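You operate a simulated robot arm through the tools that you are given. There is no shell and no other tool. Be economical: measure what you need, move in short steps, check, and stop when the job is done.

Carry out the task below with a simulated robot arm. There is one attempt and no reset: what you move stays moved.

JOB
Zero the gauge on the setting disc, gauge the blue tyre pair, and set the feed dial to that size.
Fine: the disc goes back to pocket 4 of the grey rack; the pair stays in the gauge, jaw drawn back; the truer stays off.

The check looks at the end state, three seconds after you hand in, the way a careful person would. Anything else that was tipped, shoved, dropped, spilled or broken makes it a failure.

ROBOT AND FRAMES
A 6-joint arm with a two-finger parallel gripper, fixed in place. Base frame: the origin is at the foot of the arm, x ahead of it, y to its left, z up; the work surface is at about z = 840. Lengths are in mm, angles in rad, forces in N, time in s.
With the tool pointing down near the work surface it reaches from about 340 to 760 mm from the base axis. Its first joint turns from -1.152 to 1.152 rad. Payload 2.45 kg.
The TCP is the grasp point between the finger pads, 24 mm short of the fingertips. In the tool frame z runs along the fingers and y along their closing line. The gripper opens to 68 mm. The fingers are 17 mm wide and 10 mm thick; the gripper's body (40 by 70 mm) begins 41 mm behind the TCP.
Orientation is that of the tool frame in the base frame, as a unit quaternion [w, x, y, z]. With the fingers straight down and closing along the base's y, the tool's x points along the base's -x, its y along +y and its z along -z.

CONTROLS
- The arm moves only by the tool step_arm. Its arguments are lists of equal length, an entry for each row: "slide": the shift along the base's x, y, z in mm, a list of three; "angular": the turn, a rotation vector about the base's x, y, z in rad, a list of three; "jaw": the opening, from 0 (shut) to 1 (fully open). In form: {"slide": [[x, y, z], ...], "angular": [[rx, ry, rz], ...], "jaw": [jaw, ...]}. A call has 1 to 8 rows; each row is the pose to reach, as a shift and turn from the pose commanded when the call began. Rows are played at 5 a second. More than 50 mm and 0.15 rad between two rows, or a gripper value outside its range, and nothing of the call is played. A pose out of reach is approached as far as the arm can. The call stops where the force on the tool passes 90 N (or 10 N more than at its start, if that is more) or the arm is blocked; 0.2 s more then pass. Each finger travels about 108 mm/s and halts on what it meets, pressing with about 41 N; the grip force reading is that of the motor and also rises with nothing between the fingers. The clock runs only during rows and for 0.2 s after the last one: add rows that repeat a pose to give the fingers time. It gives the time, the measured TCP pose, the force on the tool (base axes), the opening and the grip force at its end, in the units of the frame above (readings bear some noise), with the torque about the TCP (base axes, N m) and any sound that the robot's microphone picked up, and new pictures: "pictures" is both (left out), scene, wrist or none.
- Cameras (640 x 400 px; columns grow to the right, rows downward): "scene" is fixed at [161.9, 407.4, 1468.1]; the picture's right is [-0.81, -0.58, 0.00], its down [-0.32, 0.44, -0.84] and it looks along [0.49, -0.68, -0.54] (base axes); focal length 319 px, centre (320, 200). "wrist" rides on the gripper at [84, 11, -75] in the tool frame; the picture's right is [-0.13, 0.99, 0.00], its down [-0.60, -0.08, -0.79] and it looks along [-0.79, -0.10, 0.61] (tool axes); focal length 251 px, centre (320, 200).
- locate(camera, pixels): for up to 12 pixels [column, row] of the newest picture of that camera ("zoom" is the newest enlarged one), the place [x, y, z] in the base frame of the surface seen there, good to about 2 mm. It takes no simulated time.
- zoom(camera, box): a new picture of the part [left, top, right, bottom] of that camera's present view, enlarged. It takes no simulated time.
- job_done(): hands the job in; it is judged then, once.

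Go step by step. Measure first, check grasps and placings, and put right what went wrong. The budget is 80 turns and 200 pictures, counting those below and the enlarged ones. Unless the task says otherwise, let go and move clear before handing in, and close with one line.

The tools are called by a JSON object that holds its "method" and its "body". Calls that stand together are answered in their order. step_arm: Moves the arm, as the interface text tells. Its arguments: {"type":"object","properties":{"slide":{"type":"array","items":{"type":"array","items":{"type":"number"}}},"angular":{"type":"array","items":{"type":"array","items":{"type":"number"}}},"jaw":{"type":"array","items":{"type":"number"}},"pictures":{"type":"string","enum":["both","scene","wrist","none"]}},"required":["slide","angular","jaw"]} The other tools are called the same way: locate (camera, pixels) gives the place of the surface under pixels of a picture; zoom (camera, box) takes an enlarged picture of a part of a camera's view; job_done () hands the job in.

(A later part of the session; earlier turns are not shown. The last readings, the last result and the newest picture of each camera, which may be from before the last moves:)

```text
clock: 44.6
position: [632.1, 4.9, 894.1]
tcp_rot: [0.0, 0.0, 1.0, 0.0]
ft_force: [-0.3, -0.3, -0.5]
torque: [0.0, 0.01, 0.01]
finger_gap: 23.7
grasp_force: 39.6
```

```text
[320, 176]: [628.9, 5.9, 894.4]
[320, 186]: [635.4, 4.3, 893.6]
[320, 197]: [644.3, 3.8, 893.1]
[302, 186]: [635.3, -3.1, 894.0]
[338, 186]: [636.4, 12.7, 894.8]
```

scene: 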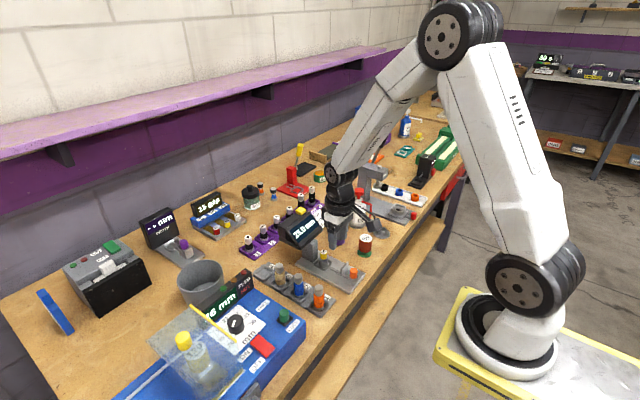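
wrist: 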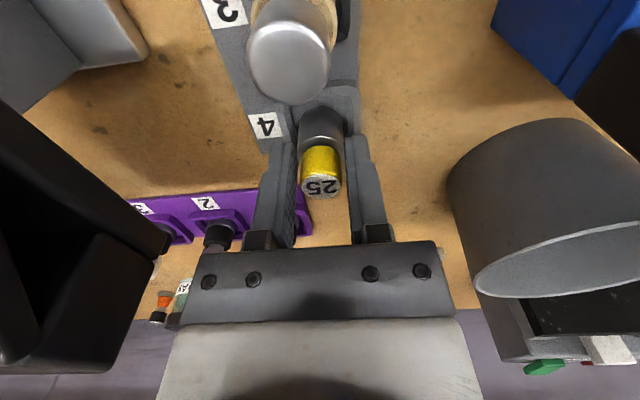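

The disc is at (636,5), top 894, with no contact. I lower 2 more and open.

{"method": "step_arm", "body": {"slide": [[0, 0.6, -1], [0, 0.6, -2], [0, 0.6, -2], [0, 0.6, -2], [0, 0.6, -2], [0, 0.6, 10], [0, 0.6, 50]], "angular": [[0, 0, 0], [0, 0, 0], [0, 0, 0], [0, 0, 0], [0, 0, 0], [0, 0, 0], [0, 0, 0]], "jaw": [0, 0, 0.42, 0.6, 0.6, 0.6, 0.6], "pictures": "wrist"}}

{"method": "locate", "body": {"camera": "wrist", "pixels": [[320, 135], [328, 135], [324, 130]]}}

{"method": "zoom", "body": {"camera": "scene", "box": [240, 240, 336, 300]}}

```text
clock: 46.2
position: [634.0, 3.2, 944.6]
tcp_rot: [0.0, 0.0, 1.0, 0.0]
ft_force: [-0.1, 0.1, 0.2]
torque: [0.01, -0.02, -0.01]
finger_gap: 40.8
grasp_force: 0.0
```

wrist: 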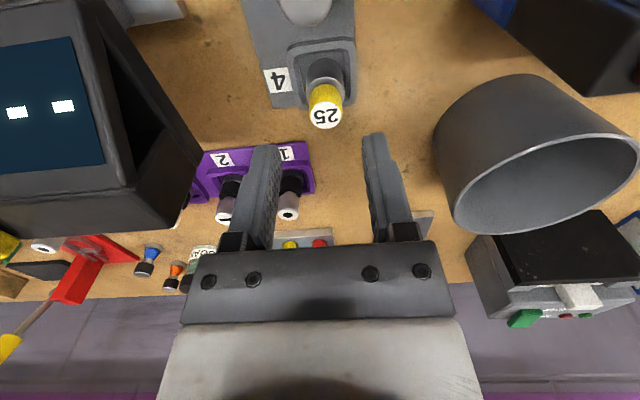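

```text
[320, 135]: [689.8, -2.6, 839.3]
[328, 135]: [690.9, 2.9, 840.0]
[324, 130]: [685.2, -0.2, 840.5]
```

```text
6.67 times, centred on (288, 270) of scene
```

zoom: 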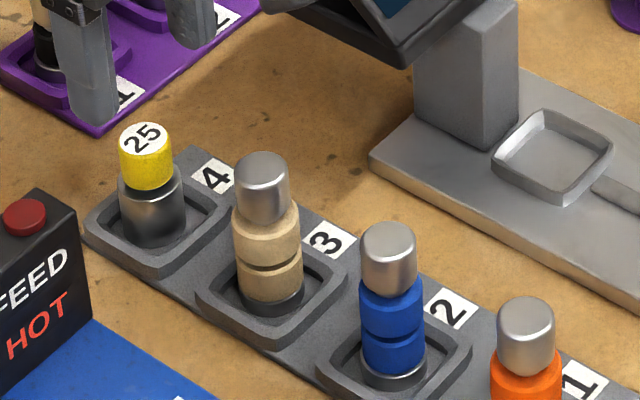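

The disc is back in pocket 4. Next the blue pair: I move back and measure its handle.

{"method": "step_arm", "body": {"slide": [[0, 0, 40], [-40, 0, 40], [-85, 0, 40], [-130, 0, 35], [-150, 0, 30]], "angular": [[0, 0, 0], [0, 0, 0], [0, 0, 0], [0, 0, 0], [0, 0, 0]], "jaw": [0.6, 0.6, 0.6, 0.6, 0.6], "pictures": "wrist"}}

{"method": "zoom", "body": {"camera": "wrist", "box": [240, 70, 400, 170]}}

```text
clock: 47.4
position: [480.6, 6.0, 973.2]
tcp_rot: [0.0, 0.0, 1.0, 0.0]
ft_force: [-0.7, -0.7, -0.4]
torque: [0.01, 0.0, -0.03]
finger_gap: 40.7
grasp_force: 0.1
```

wrist: 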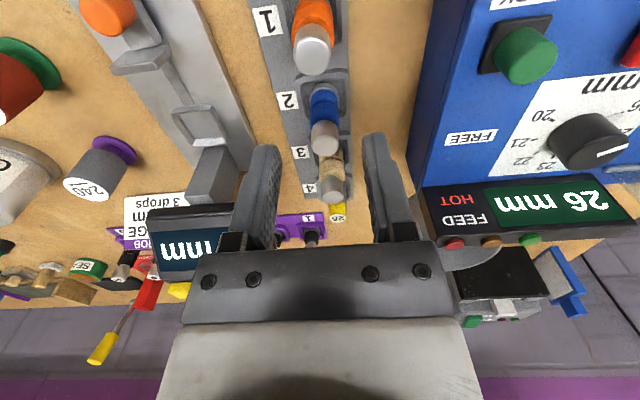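

```text
4.00 times, centred on (320, 120) of wrist
```

zoom: 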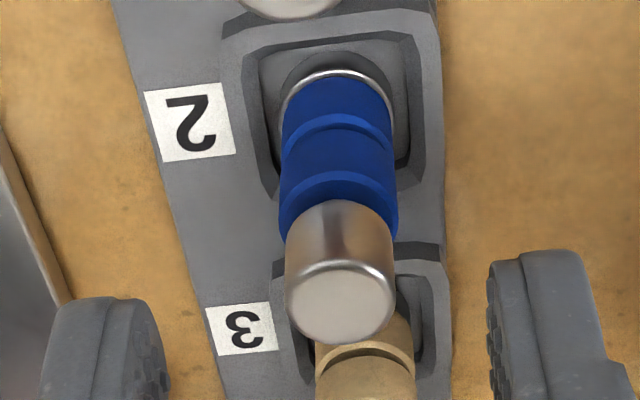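

{"method": "locate", "body": {"camera": "zoom", "pixels": [[340, 265], [340, 300], [340, 335], [295, 305], [388, 305], [338, 225], [338, 190], [338, 130], [338, 72], [300, 180], [380, 180]]}}

```text
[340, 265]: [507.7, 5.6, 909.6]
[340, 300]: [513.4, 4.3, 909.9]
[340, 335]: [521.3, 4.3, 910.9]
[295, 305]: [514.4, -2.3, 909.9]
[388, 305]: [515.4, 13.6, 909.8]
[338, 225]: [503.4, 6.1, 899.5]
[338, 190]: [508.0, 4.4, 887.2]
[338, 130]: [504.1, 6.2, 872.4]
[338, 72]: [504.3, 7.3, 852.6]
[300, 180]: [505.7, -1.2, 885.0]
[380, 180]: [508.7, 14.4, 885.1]
```

The handle is centred at (515,5.7), z 887–910, above the tyres. I grip only the handle (tips about 888) with the jaw fully closed, then lift slowly.

{"method": "step_arm", "body": {"slide": [[33, 0, -20], [33, 0, -45], [33, 0, -62], [33, 0, -62], [33, 0, -62], [33, 0, -62], [33, 0, -62], [33, 0, -62]], "angular": [[0, 0, 0], [0, 0, 0], [0, 0, 0], [0, 0, 0], [0, 0, 0], [0, 0, 0], [0, 0, 0], [0, 0, 0]], "jaw": [0.6, 0.6, 0.6, 0.6, 0, 0, 0, 0], "pictures": "none"}}

{"method": "step_arm", "body": {"slide": [[0, 0, 3], [0, 0, 6], [0, 0, 10], [0, 0, 14], [0, 0, 20]], "angular": [[0, 0, 0], [0, 0, 0], [0, 0, 0], [0, 0, 0], [0, 0, 0]], "jaw": [0, 0, 0, 0, 0], "pictures": "wrist"}}

```text
clock: 49.2
position: [515.7, 4.5, 912.6]
tcp_rot: [0.0, 0.001, 1.0, 0.0]
ft_force: [-0.2, -0.7, 1.3]
torque: [-0.02, -0.03, 0.01]
finger_gap: 21.5
grasp_force: 38.8
```

```text
clock: 50.4
position: [513.7, 3.3, 932.0]
tcp_rot: [0.0, 0.0, 1.0, -0.001]
ft_force: [-0.3, -0.3, -0.2]
torque: [0.03, 0.01, 0.0]
finger_gap: 21.6
grasp_force: 38.4
```

wrist: 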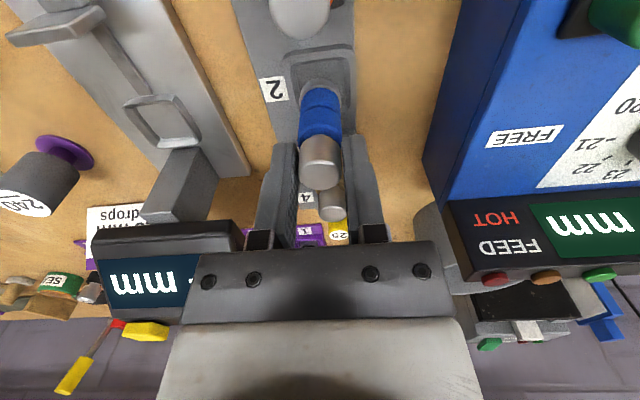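

The pair lifts with the grip (gap 21.6). I raise it and carry it across to hover over the nest.

{"method": "step_arm", "body": {"slide": [[0, 0, 20], [0, 0, 40], [0, -35, 45], [0, -70, 45], [4, -105, 45], [8, -113.5, 40], [8, -113.5, 40]], "angular": [[0, 0, 0], [0, 0, 0], [0, 0, 0], [0, 0, 0], [0, 0, 0], [0, 0, 0], [0, 0, 0]], "jaw": [0, 0, 0, 0, 0, 0, 0], "pictures": "wrist"}}

{"method": "zoom", "body": {"camera": "wrist", "box": [240, 30, 400, 130]}}

{"method": "zoom", "body": {"camera": "wrist", "box": [240, 110, 400, 210]}}

{"method": "locate", "body": {"camera": "zoom", "pixels": [[320, 220], [320, 260], [320, 300], [250, 260], [390, 260], [320, 50], [250, 60], [390, 60]]}}

```text
clock: 52.0
position: [524.9, -106.7, 971.8]
tcp_rot: [0.0, 0.001, 1.0, -0.001]
ft_force: [-0.3, 0.2, -0.5]
torque: [0.01, 0.0, 0.01]
finger_gap: 21.4
grasp_force: 38.2
```

wrist: 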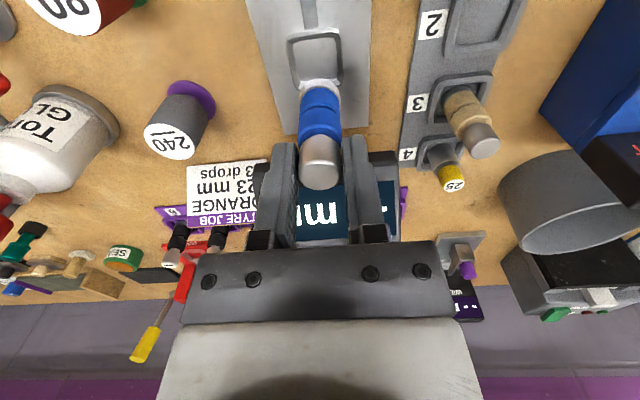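

```text
4.00 times, centred on (320, 80) of wrist
```

zoom: 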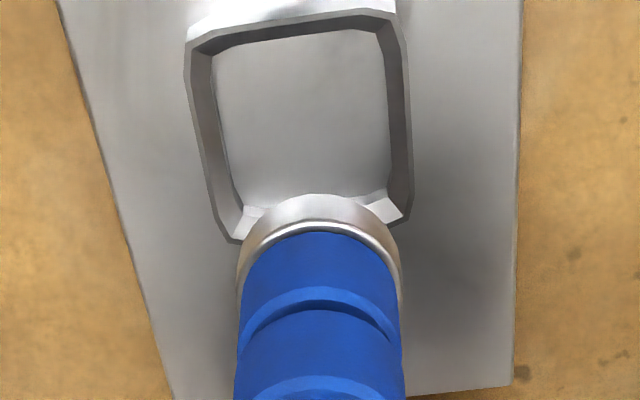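

```text
4.00 times, centred on (320, 160) of wrist
```

zoom: 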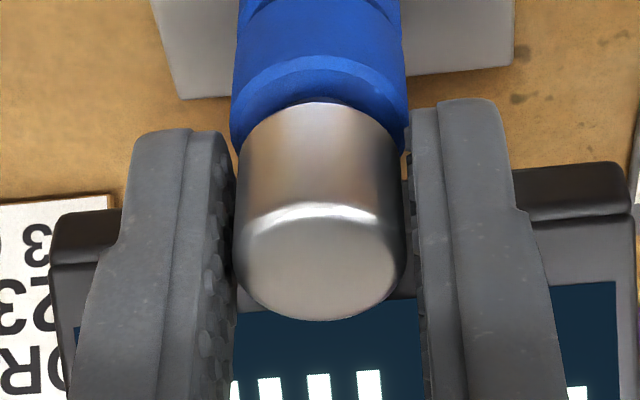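

```text
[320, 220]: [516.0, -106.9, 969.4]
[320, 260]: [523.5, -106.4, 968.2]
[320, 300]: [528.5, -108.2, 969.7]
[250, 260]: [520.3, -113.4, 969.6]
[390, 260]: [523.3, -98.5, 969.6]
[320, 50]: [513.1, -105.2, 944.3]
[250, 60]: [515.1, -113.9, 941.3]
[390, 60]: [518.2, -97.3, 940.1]
```

The pair's top is at (522.5,-106.8,969.5). The target is (523,-109.3) with top ≈915.5. I shift and lower 50, then check.

{"method": "step_arm", "body": {"slide": [[0.5, -2.3, 0], [0.5, -2.3, -25], [0.5, -2.3, -42], [0.5, -2.3, -50], [0.5, -2.3, -50]], "angular": [[0, 0, 0], [0, 0, 0], [0, 0, 0], [0, 0, 0], [0, 0, 0]], "jaw": [0, 0, 0, 0, 0], "pictures": "wrist"}}

{"method": "zoom", "body": {"camera": "wrist", "box": [240, 50, 400, 150]}}

{"method": "zoom", "body": {"camera": "scene", "box": [290, 230, 354, 270]}}

{"method": "locate", "body": {"camera": "wrist", "pixels": [[320, 165], [320, 175], [320, 185], [303, 175], [338, 175]]}}

```text
clock: 53.2
position: [524.6, -110.5, 922.9]
tcp_rot: [0.001, 0.0, 1.0, 0.0]
ft_force: [0.8, 0.6, -1.7]
torque: [0.02, 0.01, 0.02]
finger_gap: 21.5
grasp_force: 38.5
```

wrist: 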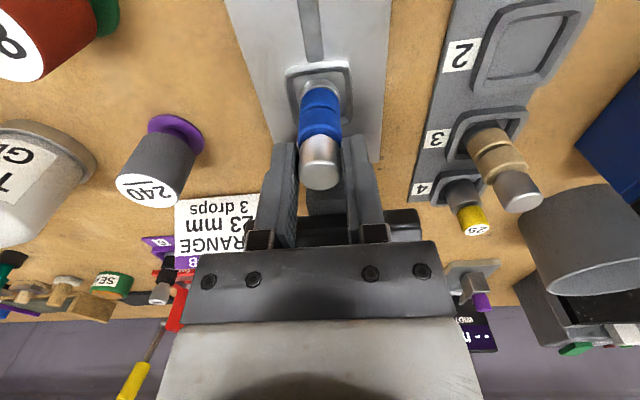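

```text
4.00 times, centred on (320, 100) of wrist
```

zoom: 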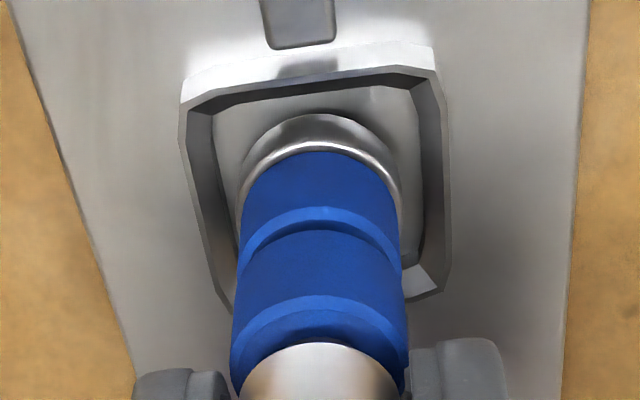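

```text
10.00 times, centred on (322, 250) of scene
```

zoom: 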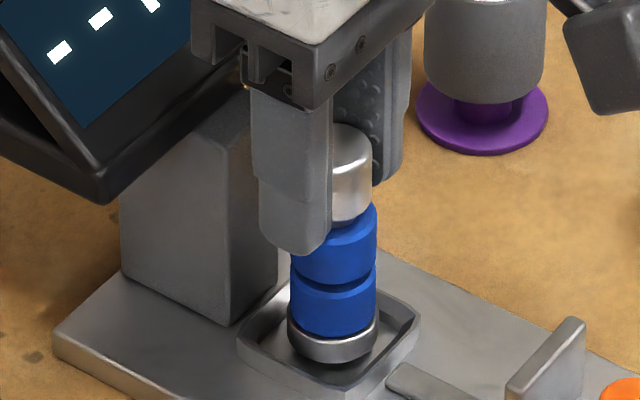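

```text
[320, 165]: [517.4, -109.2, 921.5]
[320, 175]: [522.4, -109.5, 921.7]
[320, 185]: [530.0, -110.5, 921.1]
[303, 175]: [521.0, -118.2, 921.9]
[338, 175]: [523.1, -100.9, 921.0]
```

The pair is centred at (523,-109.5), top 921.5. I lower gently to contact.

{"method": "step_arm", "body": {"slide": [[0, 0, -2], [0, 0, -4], [0, 0, -5], [0, 0, -5]], "angular": [[0, 0, 0], [0, 0, 0], [0, 0, 0], [0, 0, 0]], "jaw": [0, 0, 0, 0], "pictures": "none"}}

{"method": "locate", "body": {"camera": "wrist", "pixels": [[320, 175]]}}

```text
clock: 54.2
position: [524.2, -110.3, 917.9]
tcp_rot: [0.0, 0.0, 1.0, 0.0]
ft_force: [-1.1, -1.1, 4.5]
torque: [0.0, 0.08, 0.01]
finger_gap: 21.5
grasp_force: 38.3
```

```text
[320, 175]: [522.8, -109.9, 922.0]
```

Light contact (4.5 N): the pair is on the floor. I release, lift, and go back above the jaw knob.

{"method": "step_arm", "body": {"slide": [[0, 0, 0], [0, 0, 0], [0, 0, 15], [0, 0, 50], [-45, 0, 50], [-92, 0.5, 40], [-92, 0.5, 8]], "angular": [[0, 0, 0], [0, 0, 0], [0, 0, 0], [0, 0, 0], [0, 0, 0], [0, 0, 0], [0, 0, 0]], "jaw": [0.5, 0.6, 0.6, 0.6, 0.6, 0.6, 0.6]}}

{"method": "zoom", "body": {"camera": "scene", "box": [280, 210, 376, 290]}}

{"method": "zoom", "body": {"camera": "wrist", "box": [240, 80, 400, 180]}}

{"method": "locate", "body": {"camera": "wrist", "pixels": [[320, 125], [320, 130], [320, 135], [320, 140], [308, 133], [332, 133]]}}

```text
clock: 55.8
position: [431.7, -109.1, 923.4]
tcp_rot: [0.0, 0.0, 1.0, 0.0]
ft_force: [0.7, -0.7, 0.3]
torque: [0.0, -0.02, -0.01]
finger_gap: 40.7
grasp_force: 0.2
```

scene: 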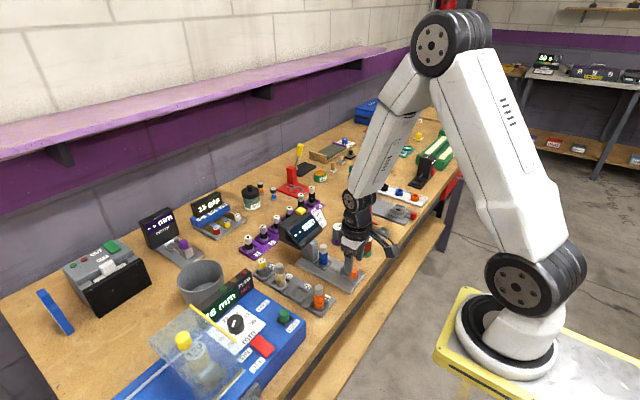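
wrist: 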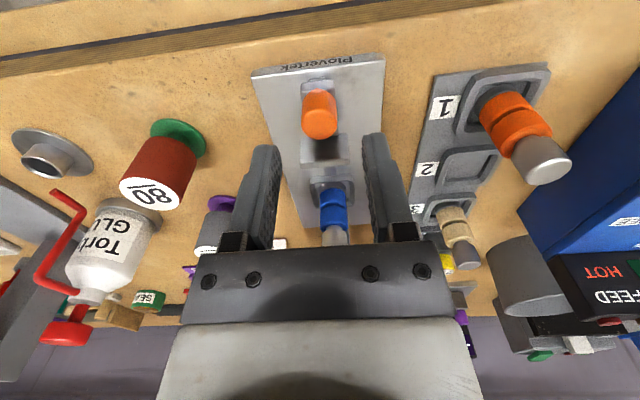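

```text
5.00 times, centred on (328, 250) of scene
```

zoom: 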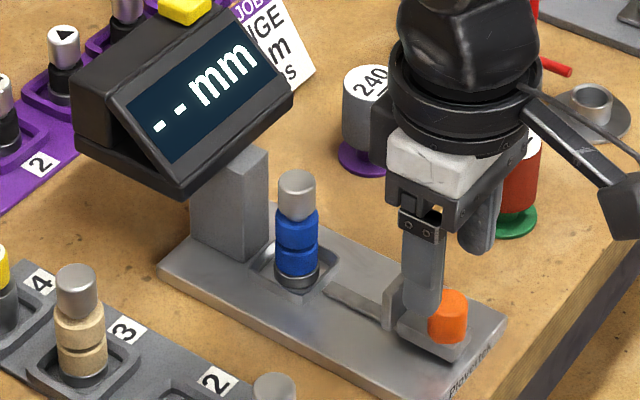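

```text
4.00 times, centred on (320, 130) of wrist
```

zoom: 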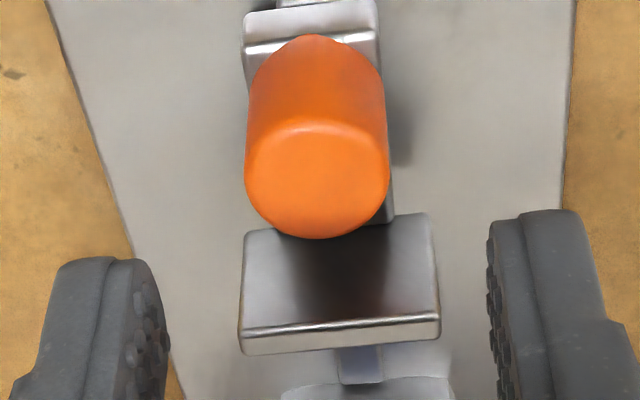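

```text
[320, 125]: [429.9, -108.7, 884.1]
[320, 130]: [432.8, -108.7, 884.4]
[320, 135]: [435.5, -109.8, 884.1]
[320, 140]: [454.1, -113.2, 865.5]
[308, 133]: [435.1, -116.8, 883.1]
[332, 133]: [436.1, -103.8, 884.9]
```

The pair stands upright in the nest. I grip the knob at (430,-109) and slide the jaw to just short of the pair.

{"method": "step_arm", "body": {"slide": [[0, 0, -15], [0, 0, -30.5], [0, 0, -30.5], [0, 0, -30.5], [0, 0, -30.5]], "angular": [[0, 0, 0], [0, 0, 0], [0, 0, 0], [0, 0, 0], [0, 0, 0]], "jaw": [0.6, 0.6, 0.1, 0.1, 0.1], "pictures": "none"}}

{"method": "step_arm", "body": {"slide": [[6, 0, 0], [12, 0, 0], [18, 0, 0], [24, 0, 0], [30, 0, 0], [36, 0, 0], [42, 0, 0]], "angular": [[0, 0, 0], [0, 0, 0], [0, 0, 0], [0, 0, 0], [0, 0, 0], [0, 0, 0], [0, 0, 0]], "jaw": [0.1, 0.1, 0.1, 0.1, 0.1, 0.1, 0.1], "pictures": "none"}}

```text
clock: 57.0
position: [432.6, -111.0, 893.8]
tcp_rot: [0.0, 0.0, 1.0, 0.0]
ft_force: [-0.4, 17.5, 1.1]
torque: [0.08, -0.33, -0.03]
finger_gap: 19.0
grasp_force: 36.9
```

```text
clock: 58.6
position: [473.0, -109.5, 895.5]
tcp_rot: [0.001, -0.001, 1.0, 0.0]
ft_force: [-2.3, -8.4, -28.7]
torque: [0.07, 0.01, 0.06]
finger_gap: 19.1
grasp_force: 37.0
```

No contact yet. I lower 0.8 to relax z and creep forward.

{"method": "step_arm", "body": {"slide": [[0, 0, -0.8], [2, 0, -0.8], [4, 0, -0.8], [6, 0, -0.8], [8, 0, -0.8]], "angular": [[0, 0, 0], [0, 0, 0], [0, 0, 0], [0, 0, 0], [0, 0, 0]], "jaw": [0.1, 0.1, 0.1, 0.1, 0.1], "pictures": "scene"}}

{"method": "zoom", "body": {"camera": "scene", "box": [280, 210, 376, 270]}}

```text
clock: 59.8
position: [482.1, -109.8, 894.8]
tcp_rot: [0.002, 0.0, 1.0, 0.0]
ft_force: [0.3, -0.6, -1.2]
torque: [0.22, 0.4, -0.02]
finger_gap: 18.6
grasp_force: 36.8
```

scene: 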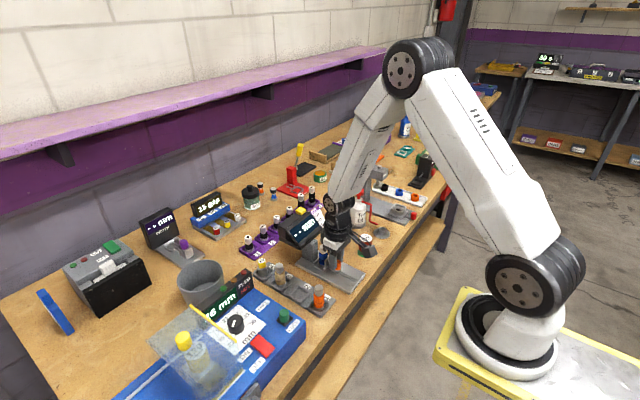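

```text
6.67 times, centred on (328, 240) of scene
```

zoom: 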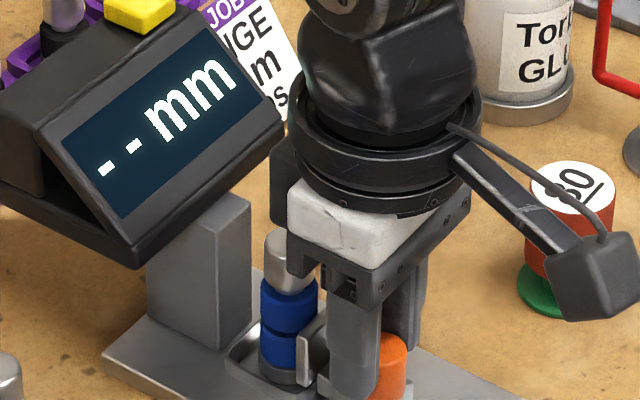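

Forces are near zero and the jaw is almost there. I creep on.

{"method": "step_arm", "body": {"slide": [[1.5, 0, 0], [3, 0, 0], [4.5, 0, 0], [6, 0, 0]], "angular": [[0, 0, 0], [0, 0, 0], [0, 0, 0], [0, 0, 0]], "jaw": [0.1, 0.1, 0.1, 0.1], "pictures": "scene"}}

{"method": "zoom", "body": {"camera": "scene", "box": [280, 210, 376, 270]}}

```text
clock: 60.8
position: [487.1, -110.2, 894.5]
tcp_rot: [0.0, -0.001, 1.0, 0.0]
ft_force: [-10.6, -3.2, 10.7]
torque: [-0.3, -0.39, 0.0]
finger_gap: 19.0
grasp_force: 36.9
```

scene: 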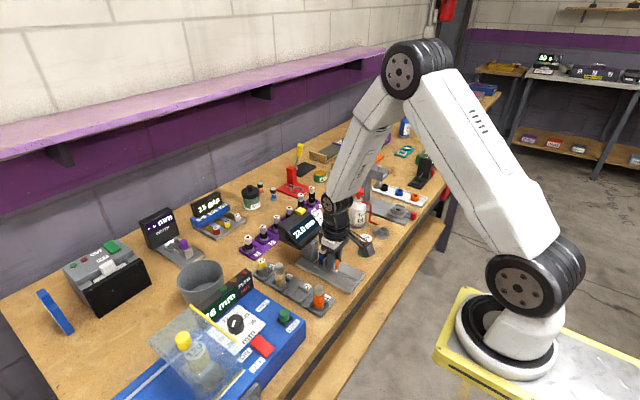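

```text
6.67 times, centred on (328, 240) of scene
```

zoom: 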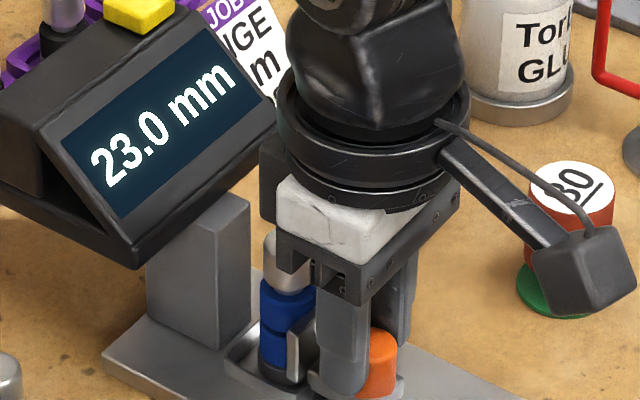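

It reads 23.0 mm at 11 N. I press slightly more to confirm that the reading is firm.

{"method": "step_arm", "body": {"slide": [[1, 0, 0], [2, 0, 0]], "angular": [[0, 0, 0], [0, 0, 0]], "jaw": [0.1, 0.1], "pictures": "scene"}}

{"method": "zoom", "body": {"camera": "scene", "box": [280, 210, 376, 270]}}

```text
clock: 61.4
position: [488.4, -109.4, 894.9]
tcp_rot: [-0.003, 0.0, 1.0, 0.002]
ft_force: [-22.2, -6.5, 17.0]
torque: [-0.41, 0.64, 0.02]
finger_gap: 18.9
grasp_force: 36.8
```

scene: 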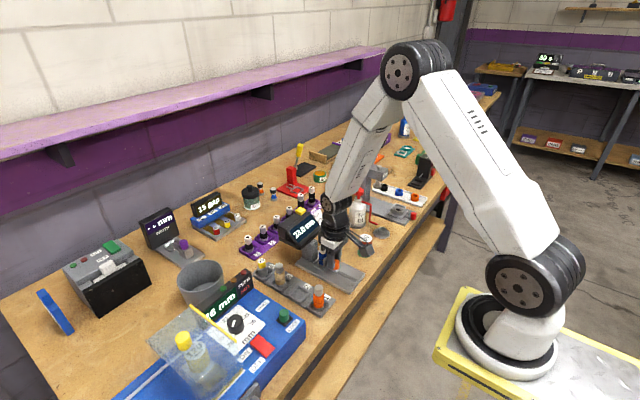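

```text
6.67 times, centred on (328, 240) of scene
```

zoom: 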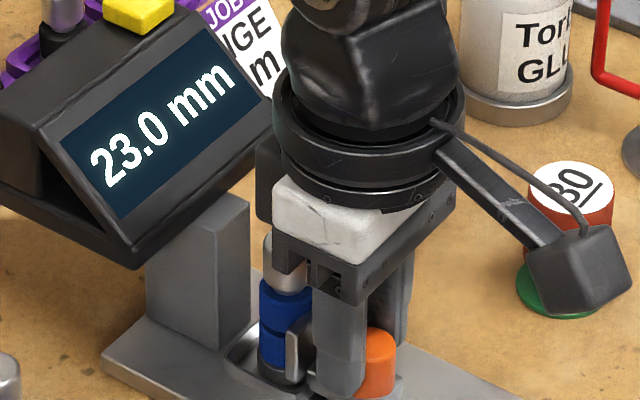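

The blue pair is 23.0 mm. I draw the jaw back fully, release and lift.

{"method": "step_arm", "body": {"slide": [[-8, 0, -0.5], [-16, 0, -0.5], [-24, 0, -0.5], [-32, 0, -0.5], [-40, 0, -0.5], [-48, 0, -0.5], [-55, 0, -0.5], [-60, 0, -0.5]], "angular": [[0, 0, 0], [0, 0, 0], [0, 0, 0], [0, 0, 0], [0, 0, 0], [0, 0, 0], [0, 0, 0], [0, 0, 0]], "jaw": [0.1, 0.1, 0.1, 0.1, 0.1, 0.1, 0.1, 0.1], "pictures": "none"}}

{"method": "step_arm", "body": {"slide": [[0, 0, 0], [0, 0, 0], [0, 0, 20], [0, 0, 60], [0, 0, 100]], "angular": [[0, 0, 0], [0, 0, 0], [0, 0, 0], [0, 0, 0], [0, 0, 0]], "jaw": [0.6, 0.6, 0.6, 0.6, 0.6], "pictures": "scene"}}

{"method": "zoom", "body": {"camera": "scene", "box": [280, 210, 376, 290]}}

```text
clock: 63.2
position: [433.0, -110.9, 894.4]
tcp_rot: [0.002, 0.0, 1.0, 0.0]
ft_force: [3.6, -23.6, -15.9]
torque: [-0.19, 0.54, 0.14]
finger_gap: 18.8
grasp_force: 37.1
```

```text
clock: 64.4
position: [431.2, -110.2, 991.0]
tcp_rot: [-0.001, 0.0, 1.0, 0.0]
ft_force: [-0.7, 0.9, -0.4]
torque: [0.02, 0.0, 0.02]
finger_gap: 41.2
grasp_force: 0.0
```

scene: 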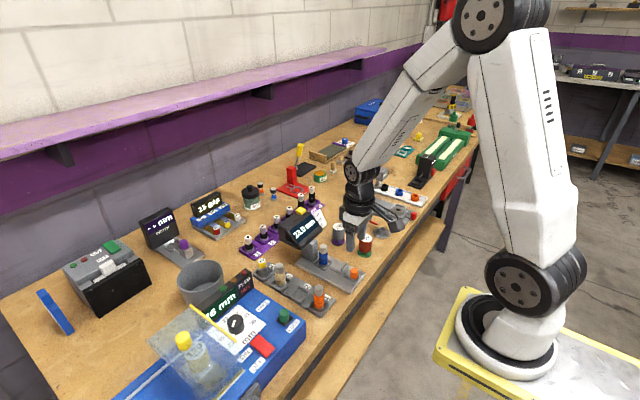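

```text
5.00 times, centred on (328, 250) of scene
```

zoom: 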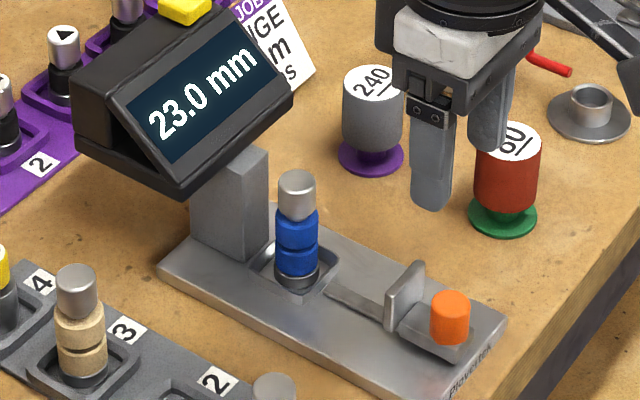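

Jaw drawn back and the pair in place, 23.0 held. Now the truer: I go over to look at the lock and dial closely.

{"method": "step_arm", "body": {"slide": [[0, 40, 30], [0, 85, 40], [0, 130, 40], [0, 175, 40], [0, 220, 35], [10, 240, 25]], "angular": [[0, 0, 0], [0, 0, 0], [0, 0, 0], [0, 0, 0], [0, 0, 0], [0, 0, 0]], "jaw": [0.6, 0.6, 0.6, 0.6, 0.6, 0.6]}}

{"method": "zoom", "body": {"camera": "wrist", "box": [190, 20, 450, 180]}}

{"method": "zoom", "body": {"camera": "scene", "box": [190, 270, 318, 350]}}

```text
clock: 65.8
position: [441.0, 130.9, 1018.2]
tcp_rot: [0.0, 0.001, 1.0, 0.0]
ft_force: [0.7, 0.2, -0.7]
torque: [-0.03, -0.02, -0.01]
finger_gap: 41.0
grasp_force: 0.1
```

scene: 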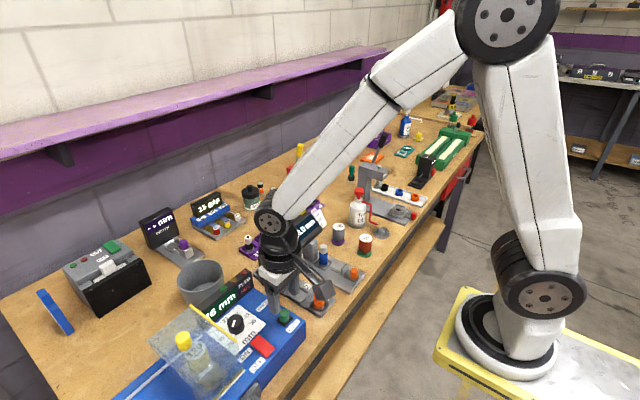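
wrist: 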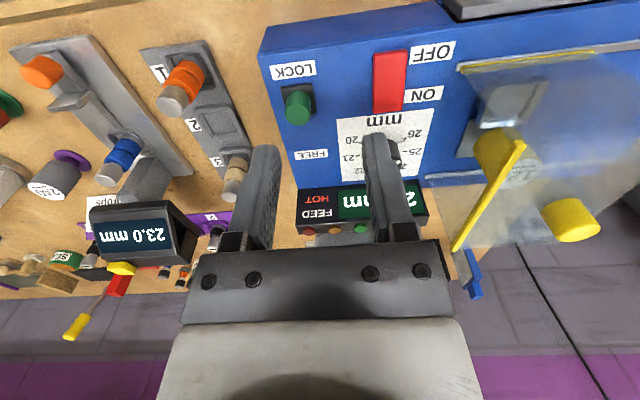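

```text
2.46 times, centred on (320, 100) of wrist
```

zoom: 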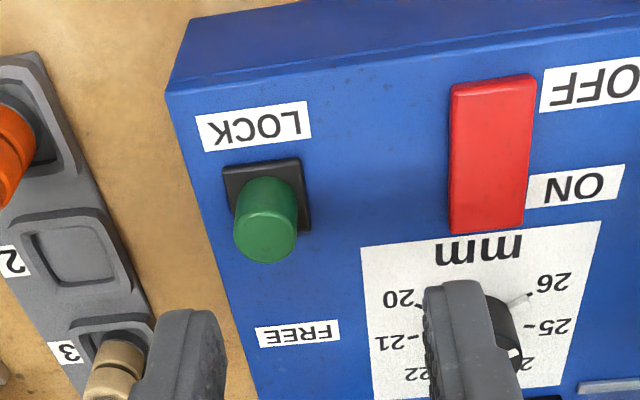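

```text
5.00 times, centred on (254, 310) of scene
```

zoom: 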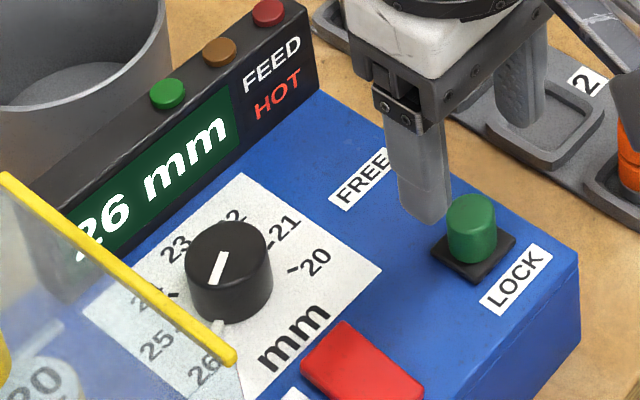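

The lock is a slide knob by LOCK. The dial runs clockwise from 26 down to 23. I measure the lock knob, dial and guard edge.

{"method": "locate", "body": {"camera": "zoom", "pixels": [[472, 208], [472, 250], [440, 255], [500, 235], [228, 240], [190, 255], [270, 250], [228, 310], [235, 360], [120, 265], [175, 240], [218, 268]]}}

{"method": "locate", "body": {"camera": "wrist", "pixels": [[299, 113], [299, 120], [284, 88], [314, 86], [518, 143], [460, 245], [415, 133], [417, 159], [349, 141], [389, 90]]}}

```text
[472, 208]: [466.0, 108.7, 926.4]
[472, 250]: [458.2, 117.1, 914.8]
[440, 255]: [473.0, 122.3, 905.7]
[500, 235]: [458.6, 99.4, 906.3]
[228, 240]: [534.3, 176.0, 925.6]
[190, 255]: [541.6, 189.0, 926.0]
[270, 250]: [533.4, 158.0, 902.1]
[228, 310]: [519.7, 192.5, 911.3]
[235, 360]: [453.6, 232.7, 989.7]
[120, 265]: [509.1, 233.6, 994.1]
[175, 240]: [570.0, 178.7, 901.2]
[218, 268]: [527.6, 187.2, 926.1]
```

```text
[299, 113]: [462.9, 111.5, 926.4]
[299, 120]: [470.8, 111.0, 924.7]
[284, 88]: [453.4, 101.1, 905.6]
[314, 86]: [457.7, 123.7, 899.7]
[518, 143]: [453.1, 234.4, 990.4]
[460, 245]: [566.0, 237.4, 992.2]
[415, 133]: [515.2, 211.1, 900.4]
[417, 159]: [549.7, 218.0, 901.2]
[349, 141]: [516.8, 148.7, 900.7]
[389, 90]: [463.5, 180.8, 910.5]
```

Lock knob: centre (464,111), top 926. Dial: centre about (532,179.5), top 926. The guard's yellow edge is at y≈234, z≈990. I grip the lock knob first.

{"method": "step_arm", "body": {"slide": [[23, -20, -30], [23, -20, -65], [23, -20, -84], [23, -20, -84], [23, -20, -84], [23, -20, -84]], "angular": [[0, 0, 0], [0, 0, 0], [0, 0, 0], [0, 0, 0], [0, 0, 0], [0, 0, 0]], "jaw": [0.6, 0.6, 0.6, 0.1, 0.1, 0.1], "pictures": "wrist"}}

{"method": "zoom", "body": {"camera": "wrist", "box": [240, 90, 400, 190]}}

```text
clock: 67.2
position: [465.4, 110.5, 935.0]
tcp_rot: [-0.001, 0.0, 1.0, 0.0]
ft_force: [3.0, -25.5, 3.9]
torque: [-0.28, -0.24, -0.01]
finger_gap: 18.7
grasp_force: 36.6
```

wrist: 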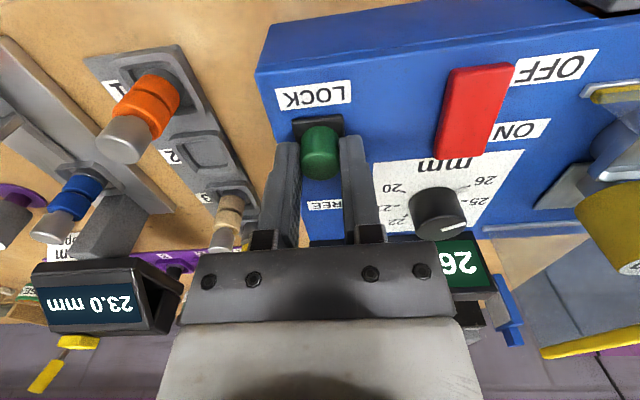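

```text
4.00 times, centred on (320, 140) of wrist
```

zoom: 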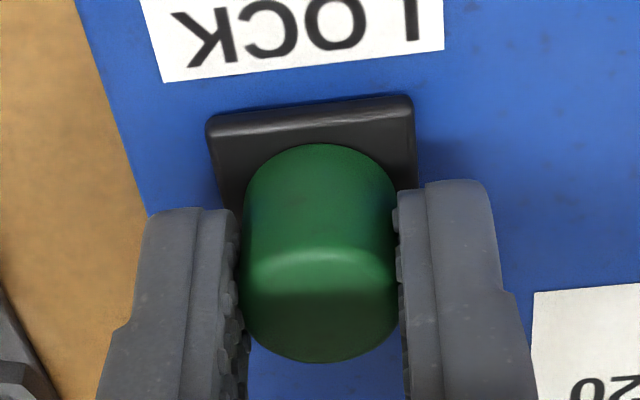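

Gripped. I ease y by −1.5 and slide +x toward FREE in small steps.

{"method": "step_arm", "body": {"slide": [[0, -1.2, 0], [4, -1.2, 0], [8, -1.2, 0], [12, -1.2, 0], [16, -1.2, 0], [20, -1.2, 0]], "angular": [[0, 0, 0], [0, 0, 0], [0, 0, 0], [0, 0, 0], [0, 0, 0], [0, 0, 0]], "jaw": [0.1, 0.1, 0.1, 0.1, 0.1, 0.1], "pictures": "wrist"}}

```text
clock: 68.6
position: [485.3, 111.3, 934.7]
tcp_rot: [0.002, 0.0, 1.0, 0.0]
ft_force: [0.1, -10.4, 7.1]
torque: [-0.49, 0.88, -0.04]
finger_gap: 18.3
grasp_force: 36.7
```

wrist: 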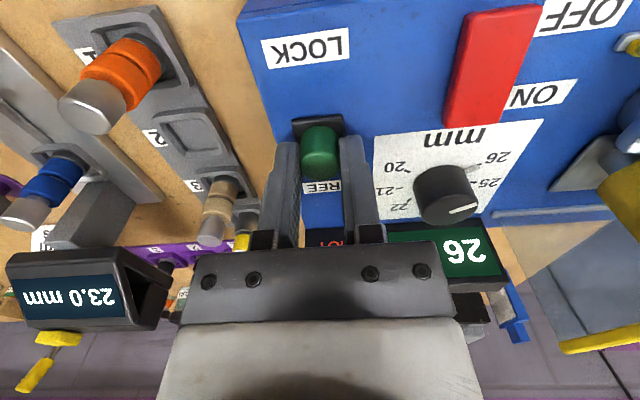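

The slider moves freely, now at x≈485. I continue until it stops.

{"method": "step_arm", "body": {"slide": [[4, 0, 0], [8, 0, 0], [12, 0, 0], [16, 0, 0], [20, 0, 0], [24, 0, 0]], "angular": [[0, 0, 0], [0, 0, 0], [0, 0, 0], [0, 0, 0], [0, 0, 0], [0, 0, 0]], "jaw": [0.1, 0.1, 0.1, 0.1, 0.1, 0.1], "pictures": "wrist"}}

{"method": "zoom", "body": {"camera": "wrist", "box": [230, 30, 410, 190]}}

```text
clock: 70.0
position: [505.7, 109.5, 933.7]
tcp_rot: [-0.001, 0.001, 1.0, 0.001]
ft_force: [-7.2, 12.9, -9.4]
torque: [-0.03, -0.53, 0.05]
finger_gap: 18.5
grasp_force: 37.0
```

wrist: 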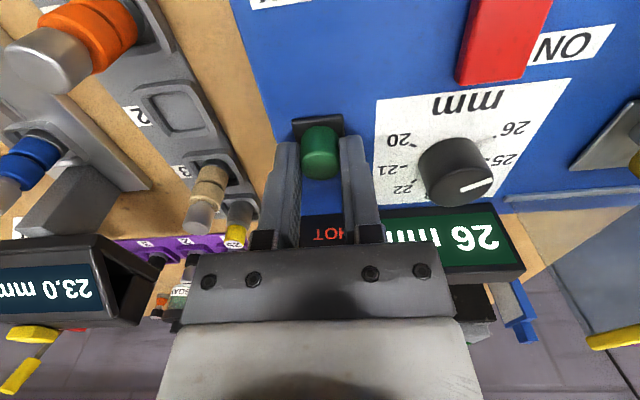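

```text
2.50 times, centred on (320, 110) of wrist
```

zoom: 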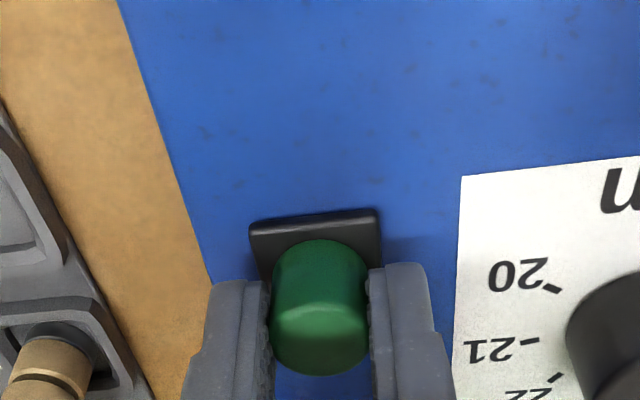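

Fx is −7 N at x≈505, which is maybe the stop. I push 3 mm more to check.

{"method": "step_arm", "body": {"slide": [[1.5, 0, 0], [3, 0, 0]], "angular": [[0, 0, 0], [0, 0, 0]], "jaw": [0.1, 0.1], "pictures": "none"}}

```text
clock: 70.6
position: [506.6, 109.3, 933.9]
tcp_rot: [-0.005, 0.0, 1.0, -0.001]
ft_force: [-23.0, 20.7, -13.1]
torque: [0.71, 0.58, 0.01]
finger_gap: 18.4
grasp_force: 36.3
```

It is at the end stop, FREE. I release, lift, and turn the tool counter-clockwise in readiness for the dial.

{"method": "step_arm", "body": {"slide": [[-3, 0, 0], [-3, 0, 0], [-3, 0, 30], [-3, 0, 70], [0, 0, 110]], "angular": [[0, 0, 0], [0, 0, 0], [0, 0, 0], [0, 0, 0.14], [0, 0, 0.28]], "jaw": [0.6, 0.6, 0.6, 0.75, 0.8], "pictures": "none"}}

{"method": "step_arm", "body": {"slide": [[0, 0, 0], [0, 0, 0], [5, 20, 0], [10, 35, 0], [14, 55, 0], [14, 70, 0]], "angular": [[0, 0, 0.14], [0, 0, 0.28], [0, 0, 0.42], [0, 0, 0.56], [0, 0, 0.7], [0, 0, 0.77]], "jaw": [0.8, 0.8, 0.8, 0.8, 0.8, 0.8]}}

{"method": "zoom", "body": {"camera": "scene", "box": [180, 250, 308, 350]}}

```text
clock: 71.8
position: [510.9, 107.6, 1044.7]
tcp_rot: [0.0, -0.14, 0.99, 0.001]
ft_force: [-0.2, 0.2, 0.3]
torque: [0.02, 0.0, -0.02]
finger_gap: 54.3
grasp_force: 0.2
```

```text
clock: 73.2
position: [524.9, 180.9, 1047.1]
tcp_rot: [-0.001, -0.503, 0.864, 0.0]
ft_force: [0.6, 0.4, -0.6]
torque: [-0.02, 0.0, 0.01]
finger_gap: 54.6
grasp_force: 0.1
```

scene: 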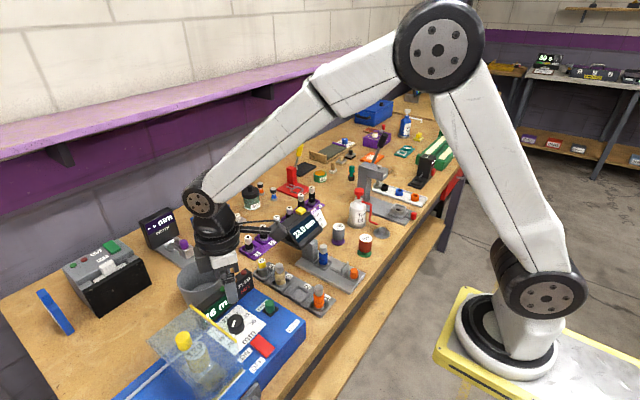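
wrist: 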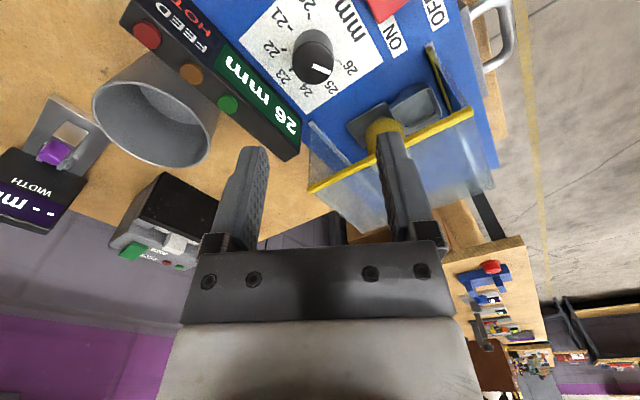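

```text
4.00 times, centred on (244, 300) of scene
```

zoom: 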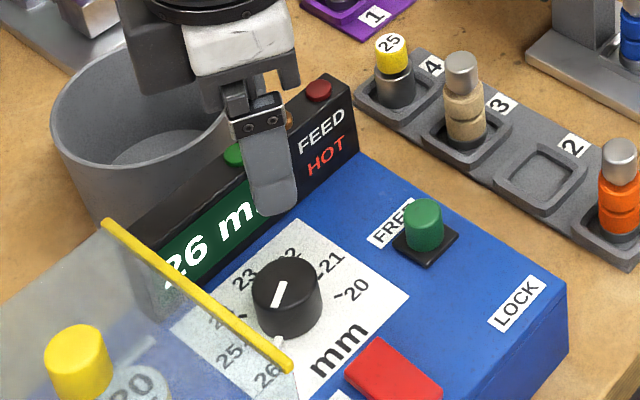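

The tool is turned 60° and the slider now sits at FREE. I measure the dial, its pointer and the FEED box edge.

{"method": "locate", "body": {"camera": "zoom", "pixels": [[285, 283], [258, 290], [318, 285], [287, 260], [285, 310], [160, 312], [210, 270], [300, 200], [235, 155], [320, 90], [275, 300], [283, 285]]}}

{"method": "locate", "body": {"camera": "wrist", "pixels": [[312, 70], [296, 72], [330, 65], [313, 58], [315, 82], [326, 66], [235, 95], [290, 152]]}}

{"method": "zoom", "body": {"camera": "wrist", "box": [230, 10, 390, 110]}}

```text
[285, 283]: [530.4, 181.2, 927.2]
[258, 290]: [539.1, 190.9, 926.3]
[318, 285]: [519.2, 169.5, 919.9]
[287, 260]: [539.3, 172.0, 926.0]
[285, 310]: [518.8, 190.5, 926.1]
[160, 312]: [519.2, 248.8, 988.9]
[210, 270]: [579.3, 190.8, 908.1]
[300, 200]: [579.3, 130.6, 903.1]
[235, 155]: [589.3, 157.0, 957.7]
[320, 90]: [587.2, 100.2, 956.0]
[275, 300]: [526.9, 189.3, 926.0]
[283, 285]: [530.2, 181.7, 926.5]
```

```text
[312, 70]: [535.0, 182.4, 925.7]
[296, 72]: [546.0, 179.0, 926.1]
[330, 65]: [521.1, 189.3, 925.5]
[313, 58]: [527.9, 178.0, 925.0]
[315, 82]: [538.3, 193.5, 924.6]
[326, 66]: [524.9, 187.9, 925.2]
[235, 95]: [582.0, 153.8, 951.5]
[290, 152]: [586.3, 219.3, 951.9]
```

```text
4.00 times, centred on (310, 60) of wrist
```

zoom: 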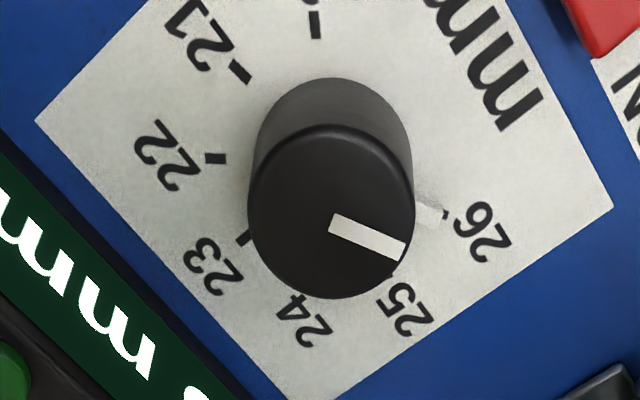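

The dial's centre is (531,181), pointer at 135° (26); 23 is a 135° clockwise turn. The FEED box (top 957) and guard stay clear. I come down around the dial.

{"method": "step_arm", "body": {"slide": [[6, 0, -30], [6, 0, -65], [6, 0, -95], [6, 0, -108]], "angular": [[0, 0, 0], [0, 0, 0], [0, 0, 0], [0, 0, 0]], "jaw": [0.8, 0.8, 0.8, 0.8]}}

{"method": "zoom", "body": {"camera": "scene", "box": [180, 240, 308, 340]}}

{"method": "locate", "body": {"camera": "wrist", "pixels": [[320, 160], [320, 170], [320, 180], [300, 170], [340, 170]]}}

```text
clock: 74.2
position: [531.1, 178.7, 937.2]
tcp_rot: [0.0, -0.501, 0.865, 0.001]
ft_force: [-0.2, 0.5, -0.7]
torque: [0.01, 0.01, 0.05]
finger_gap: 54.6
grasp_force: 0.0
```

scene: 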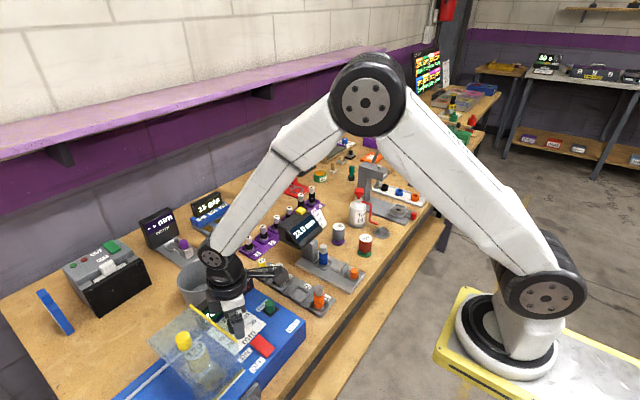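
wrist: 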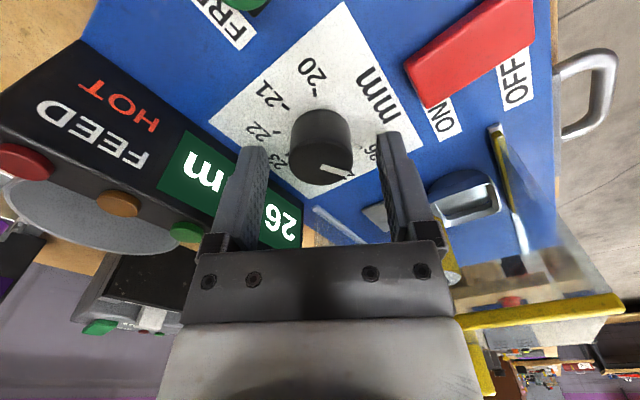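

```text
4.00 times, centred on (244, 290) of scene
```

zoom: 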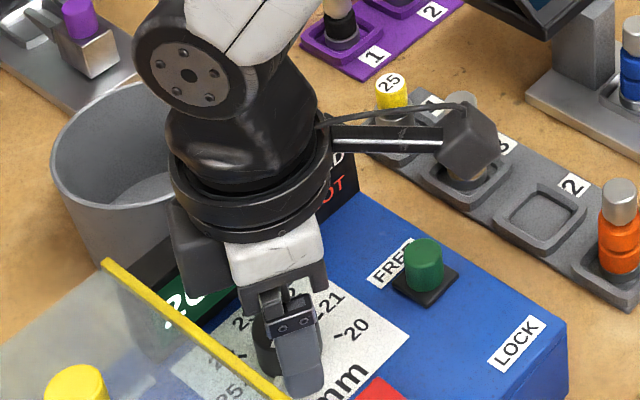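

```text
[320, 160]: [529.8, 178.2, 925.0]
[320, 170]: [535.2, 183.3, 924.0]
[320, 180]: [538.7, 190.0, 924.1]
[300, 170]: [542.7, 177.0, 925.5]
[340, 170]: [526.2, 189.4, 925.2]
```

The dial is centred between the fingers. I lower 6, close and check.

{"method": "step_arm", "body": {"slide": [[0, 1.2, -6], [0, 1.2, -6], [0, 1.2, -6], [0, 1.2, -6]], "angular": [[0, 0, 0], [0, 0, 0], [0, 0, 0], [0, 0, 0]], "jaw": [0.8, 0.2, 0.2, 0.2], "pictures": "wrist"}}

{"method": "zoom", "body": {"camera": "wrist", "box": [220, 90, 420, 215]}}

```text
clock: 75.2
position: [531.2, 180.2, 931.8]
tcp_rot: [-0.001, -0.5, 0.866, 0.0]
ft_force: [5.7, -4.3, -4.1]
torque: [0.06, 0.25, 0.0]
finger_gap: 31.6
grasp_force: 45.1
```

wrist: 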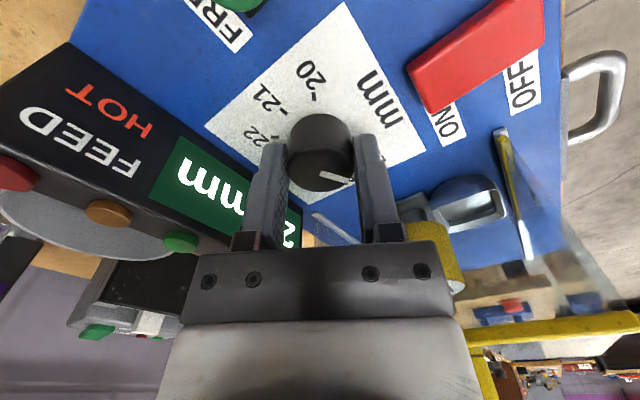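

```text
3.20 times, centred on (320, 152) of wrist
```

zoom: 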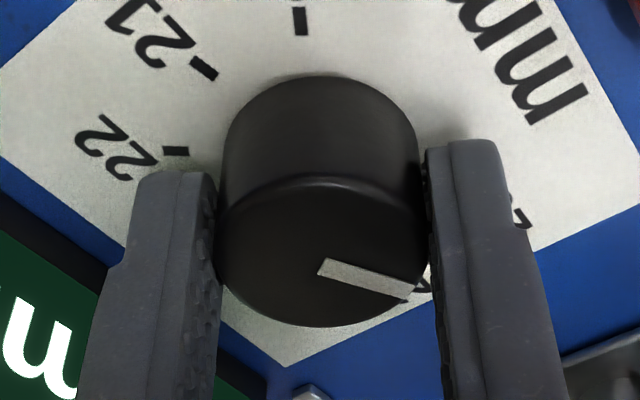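

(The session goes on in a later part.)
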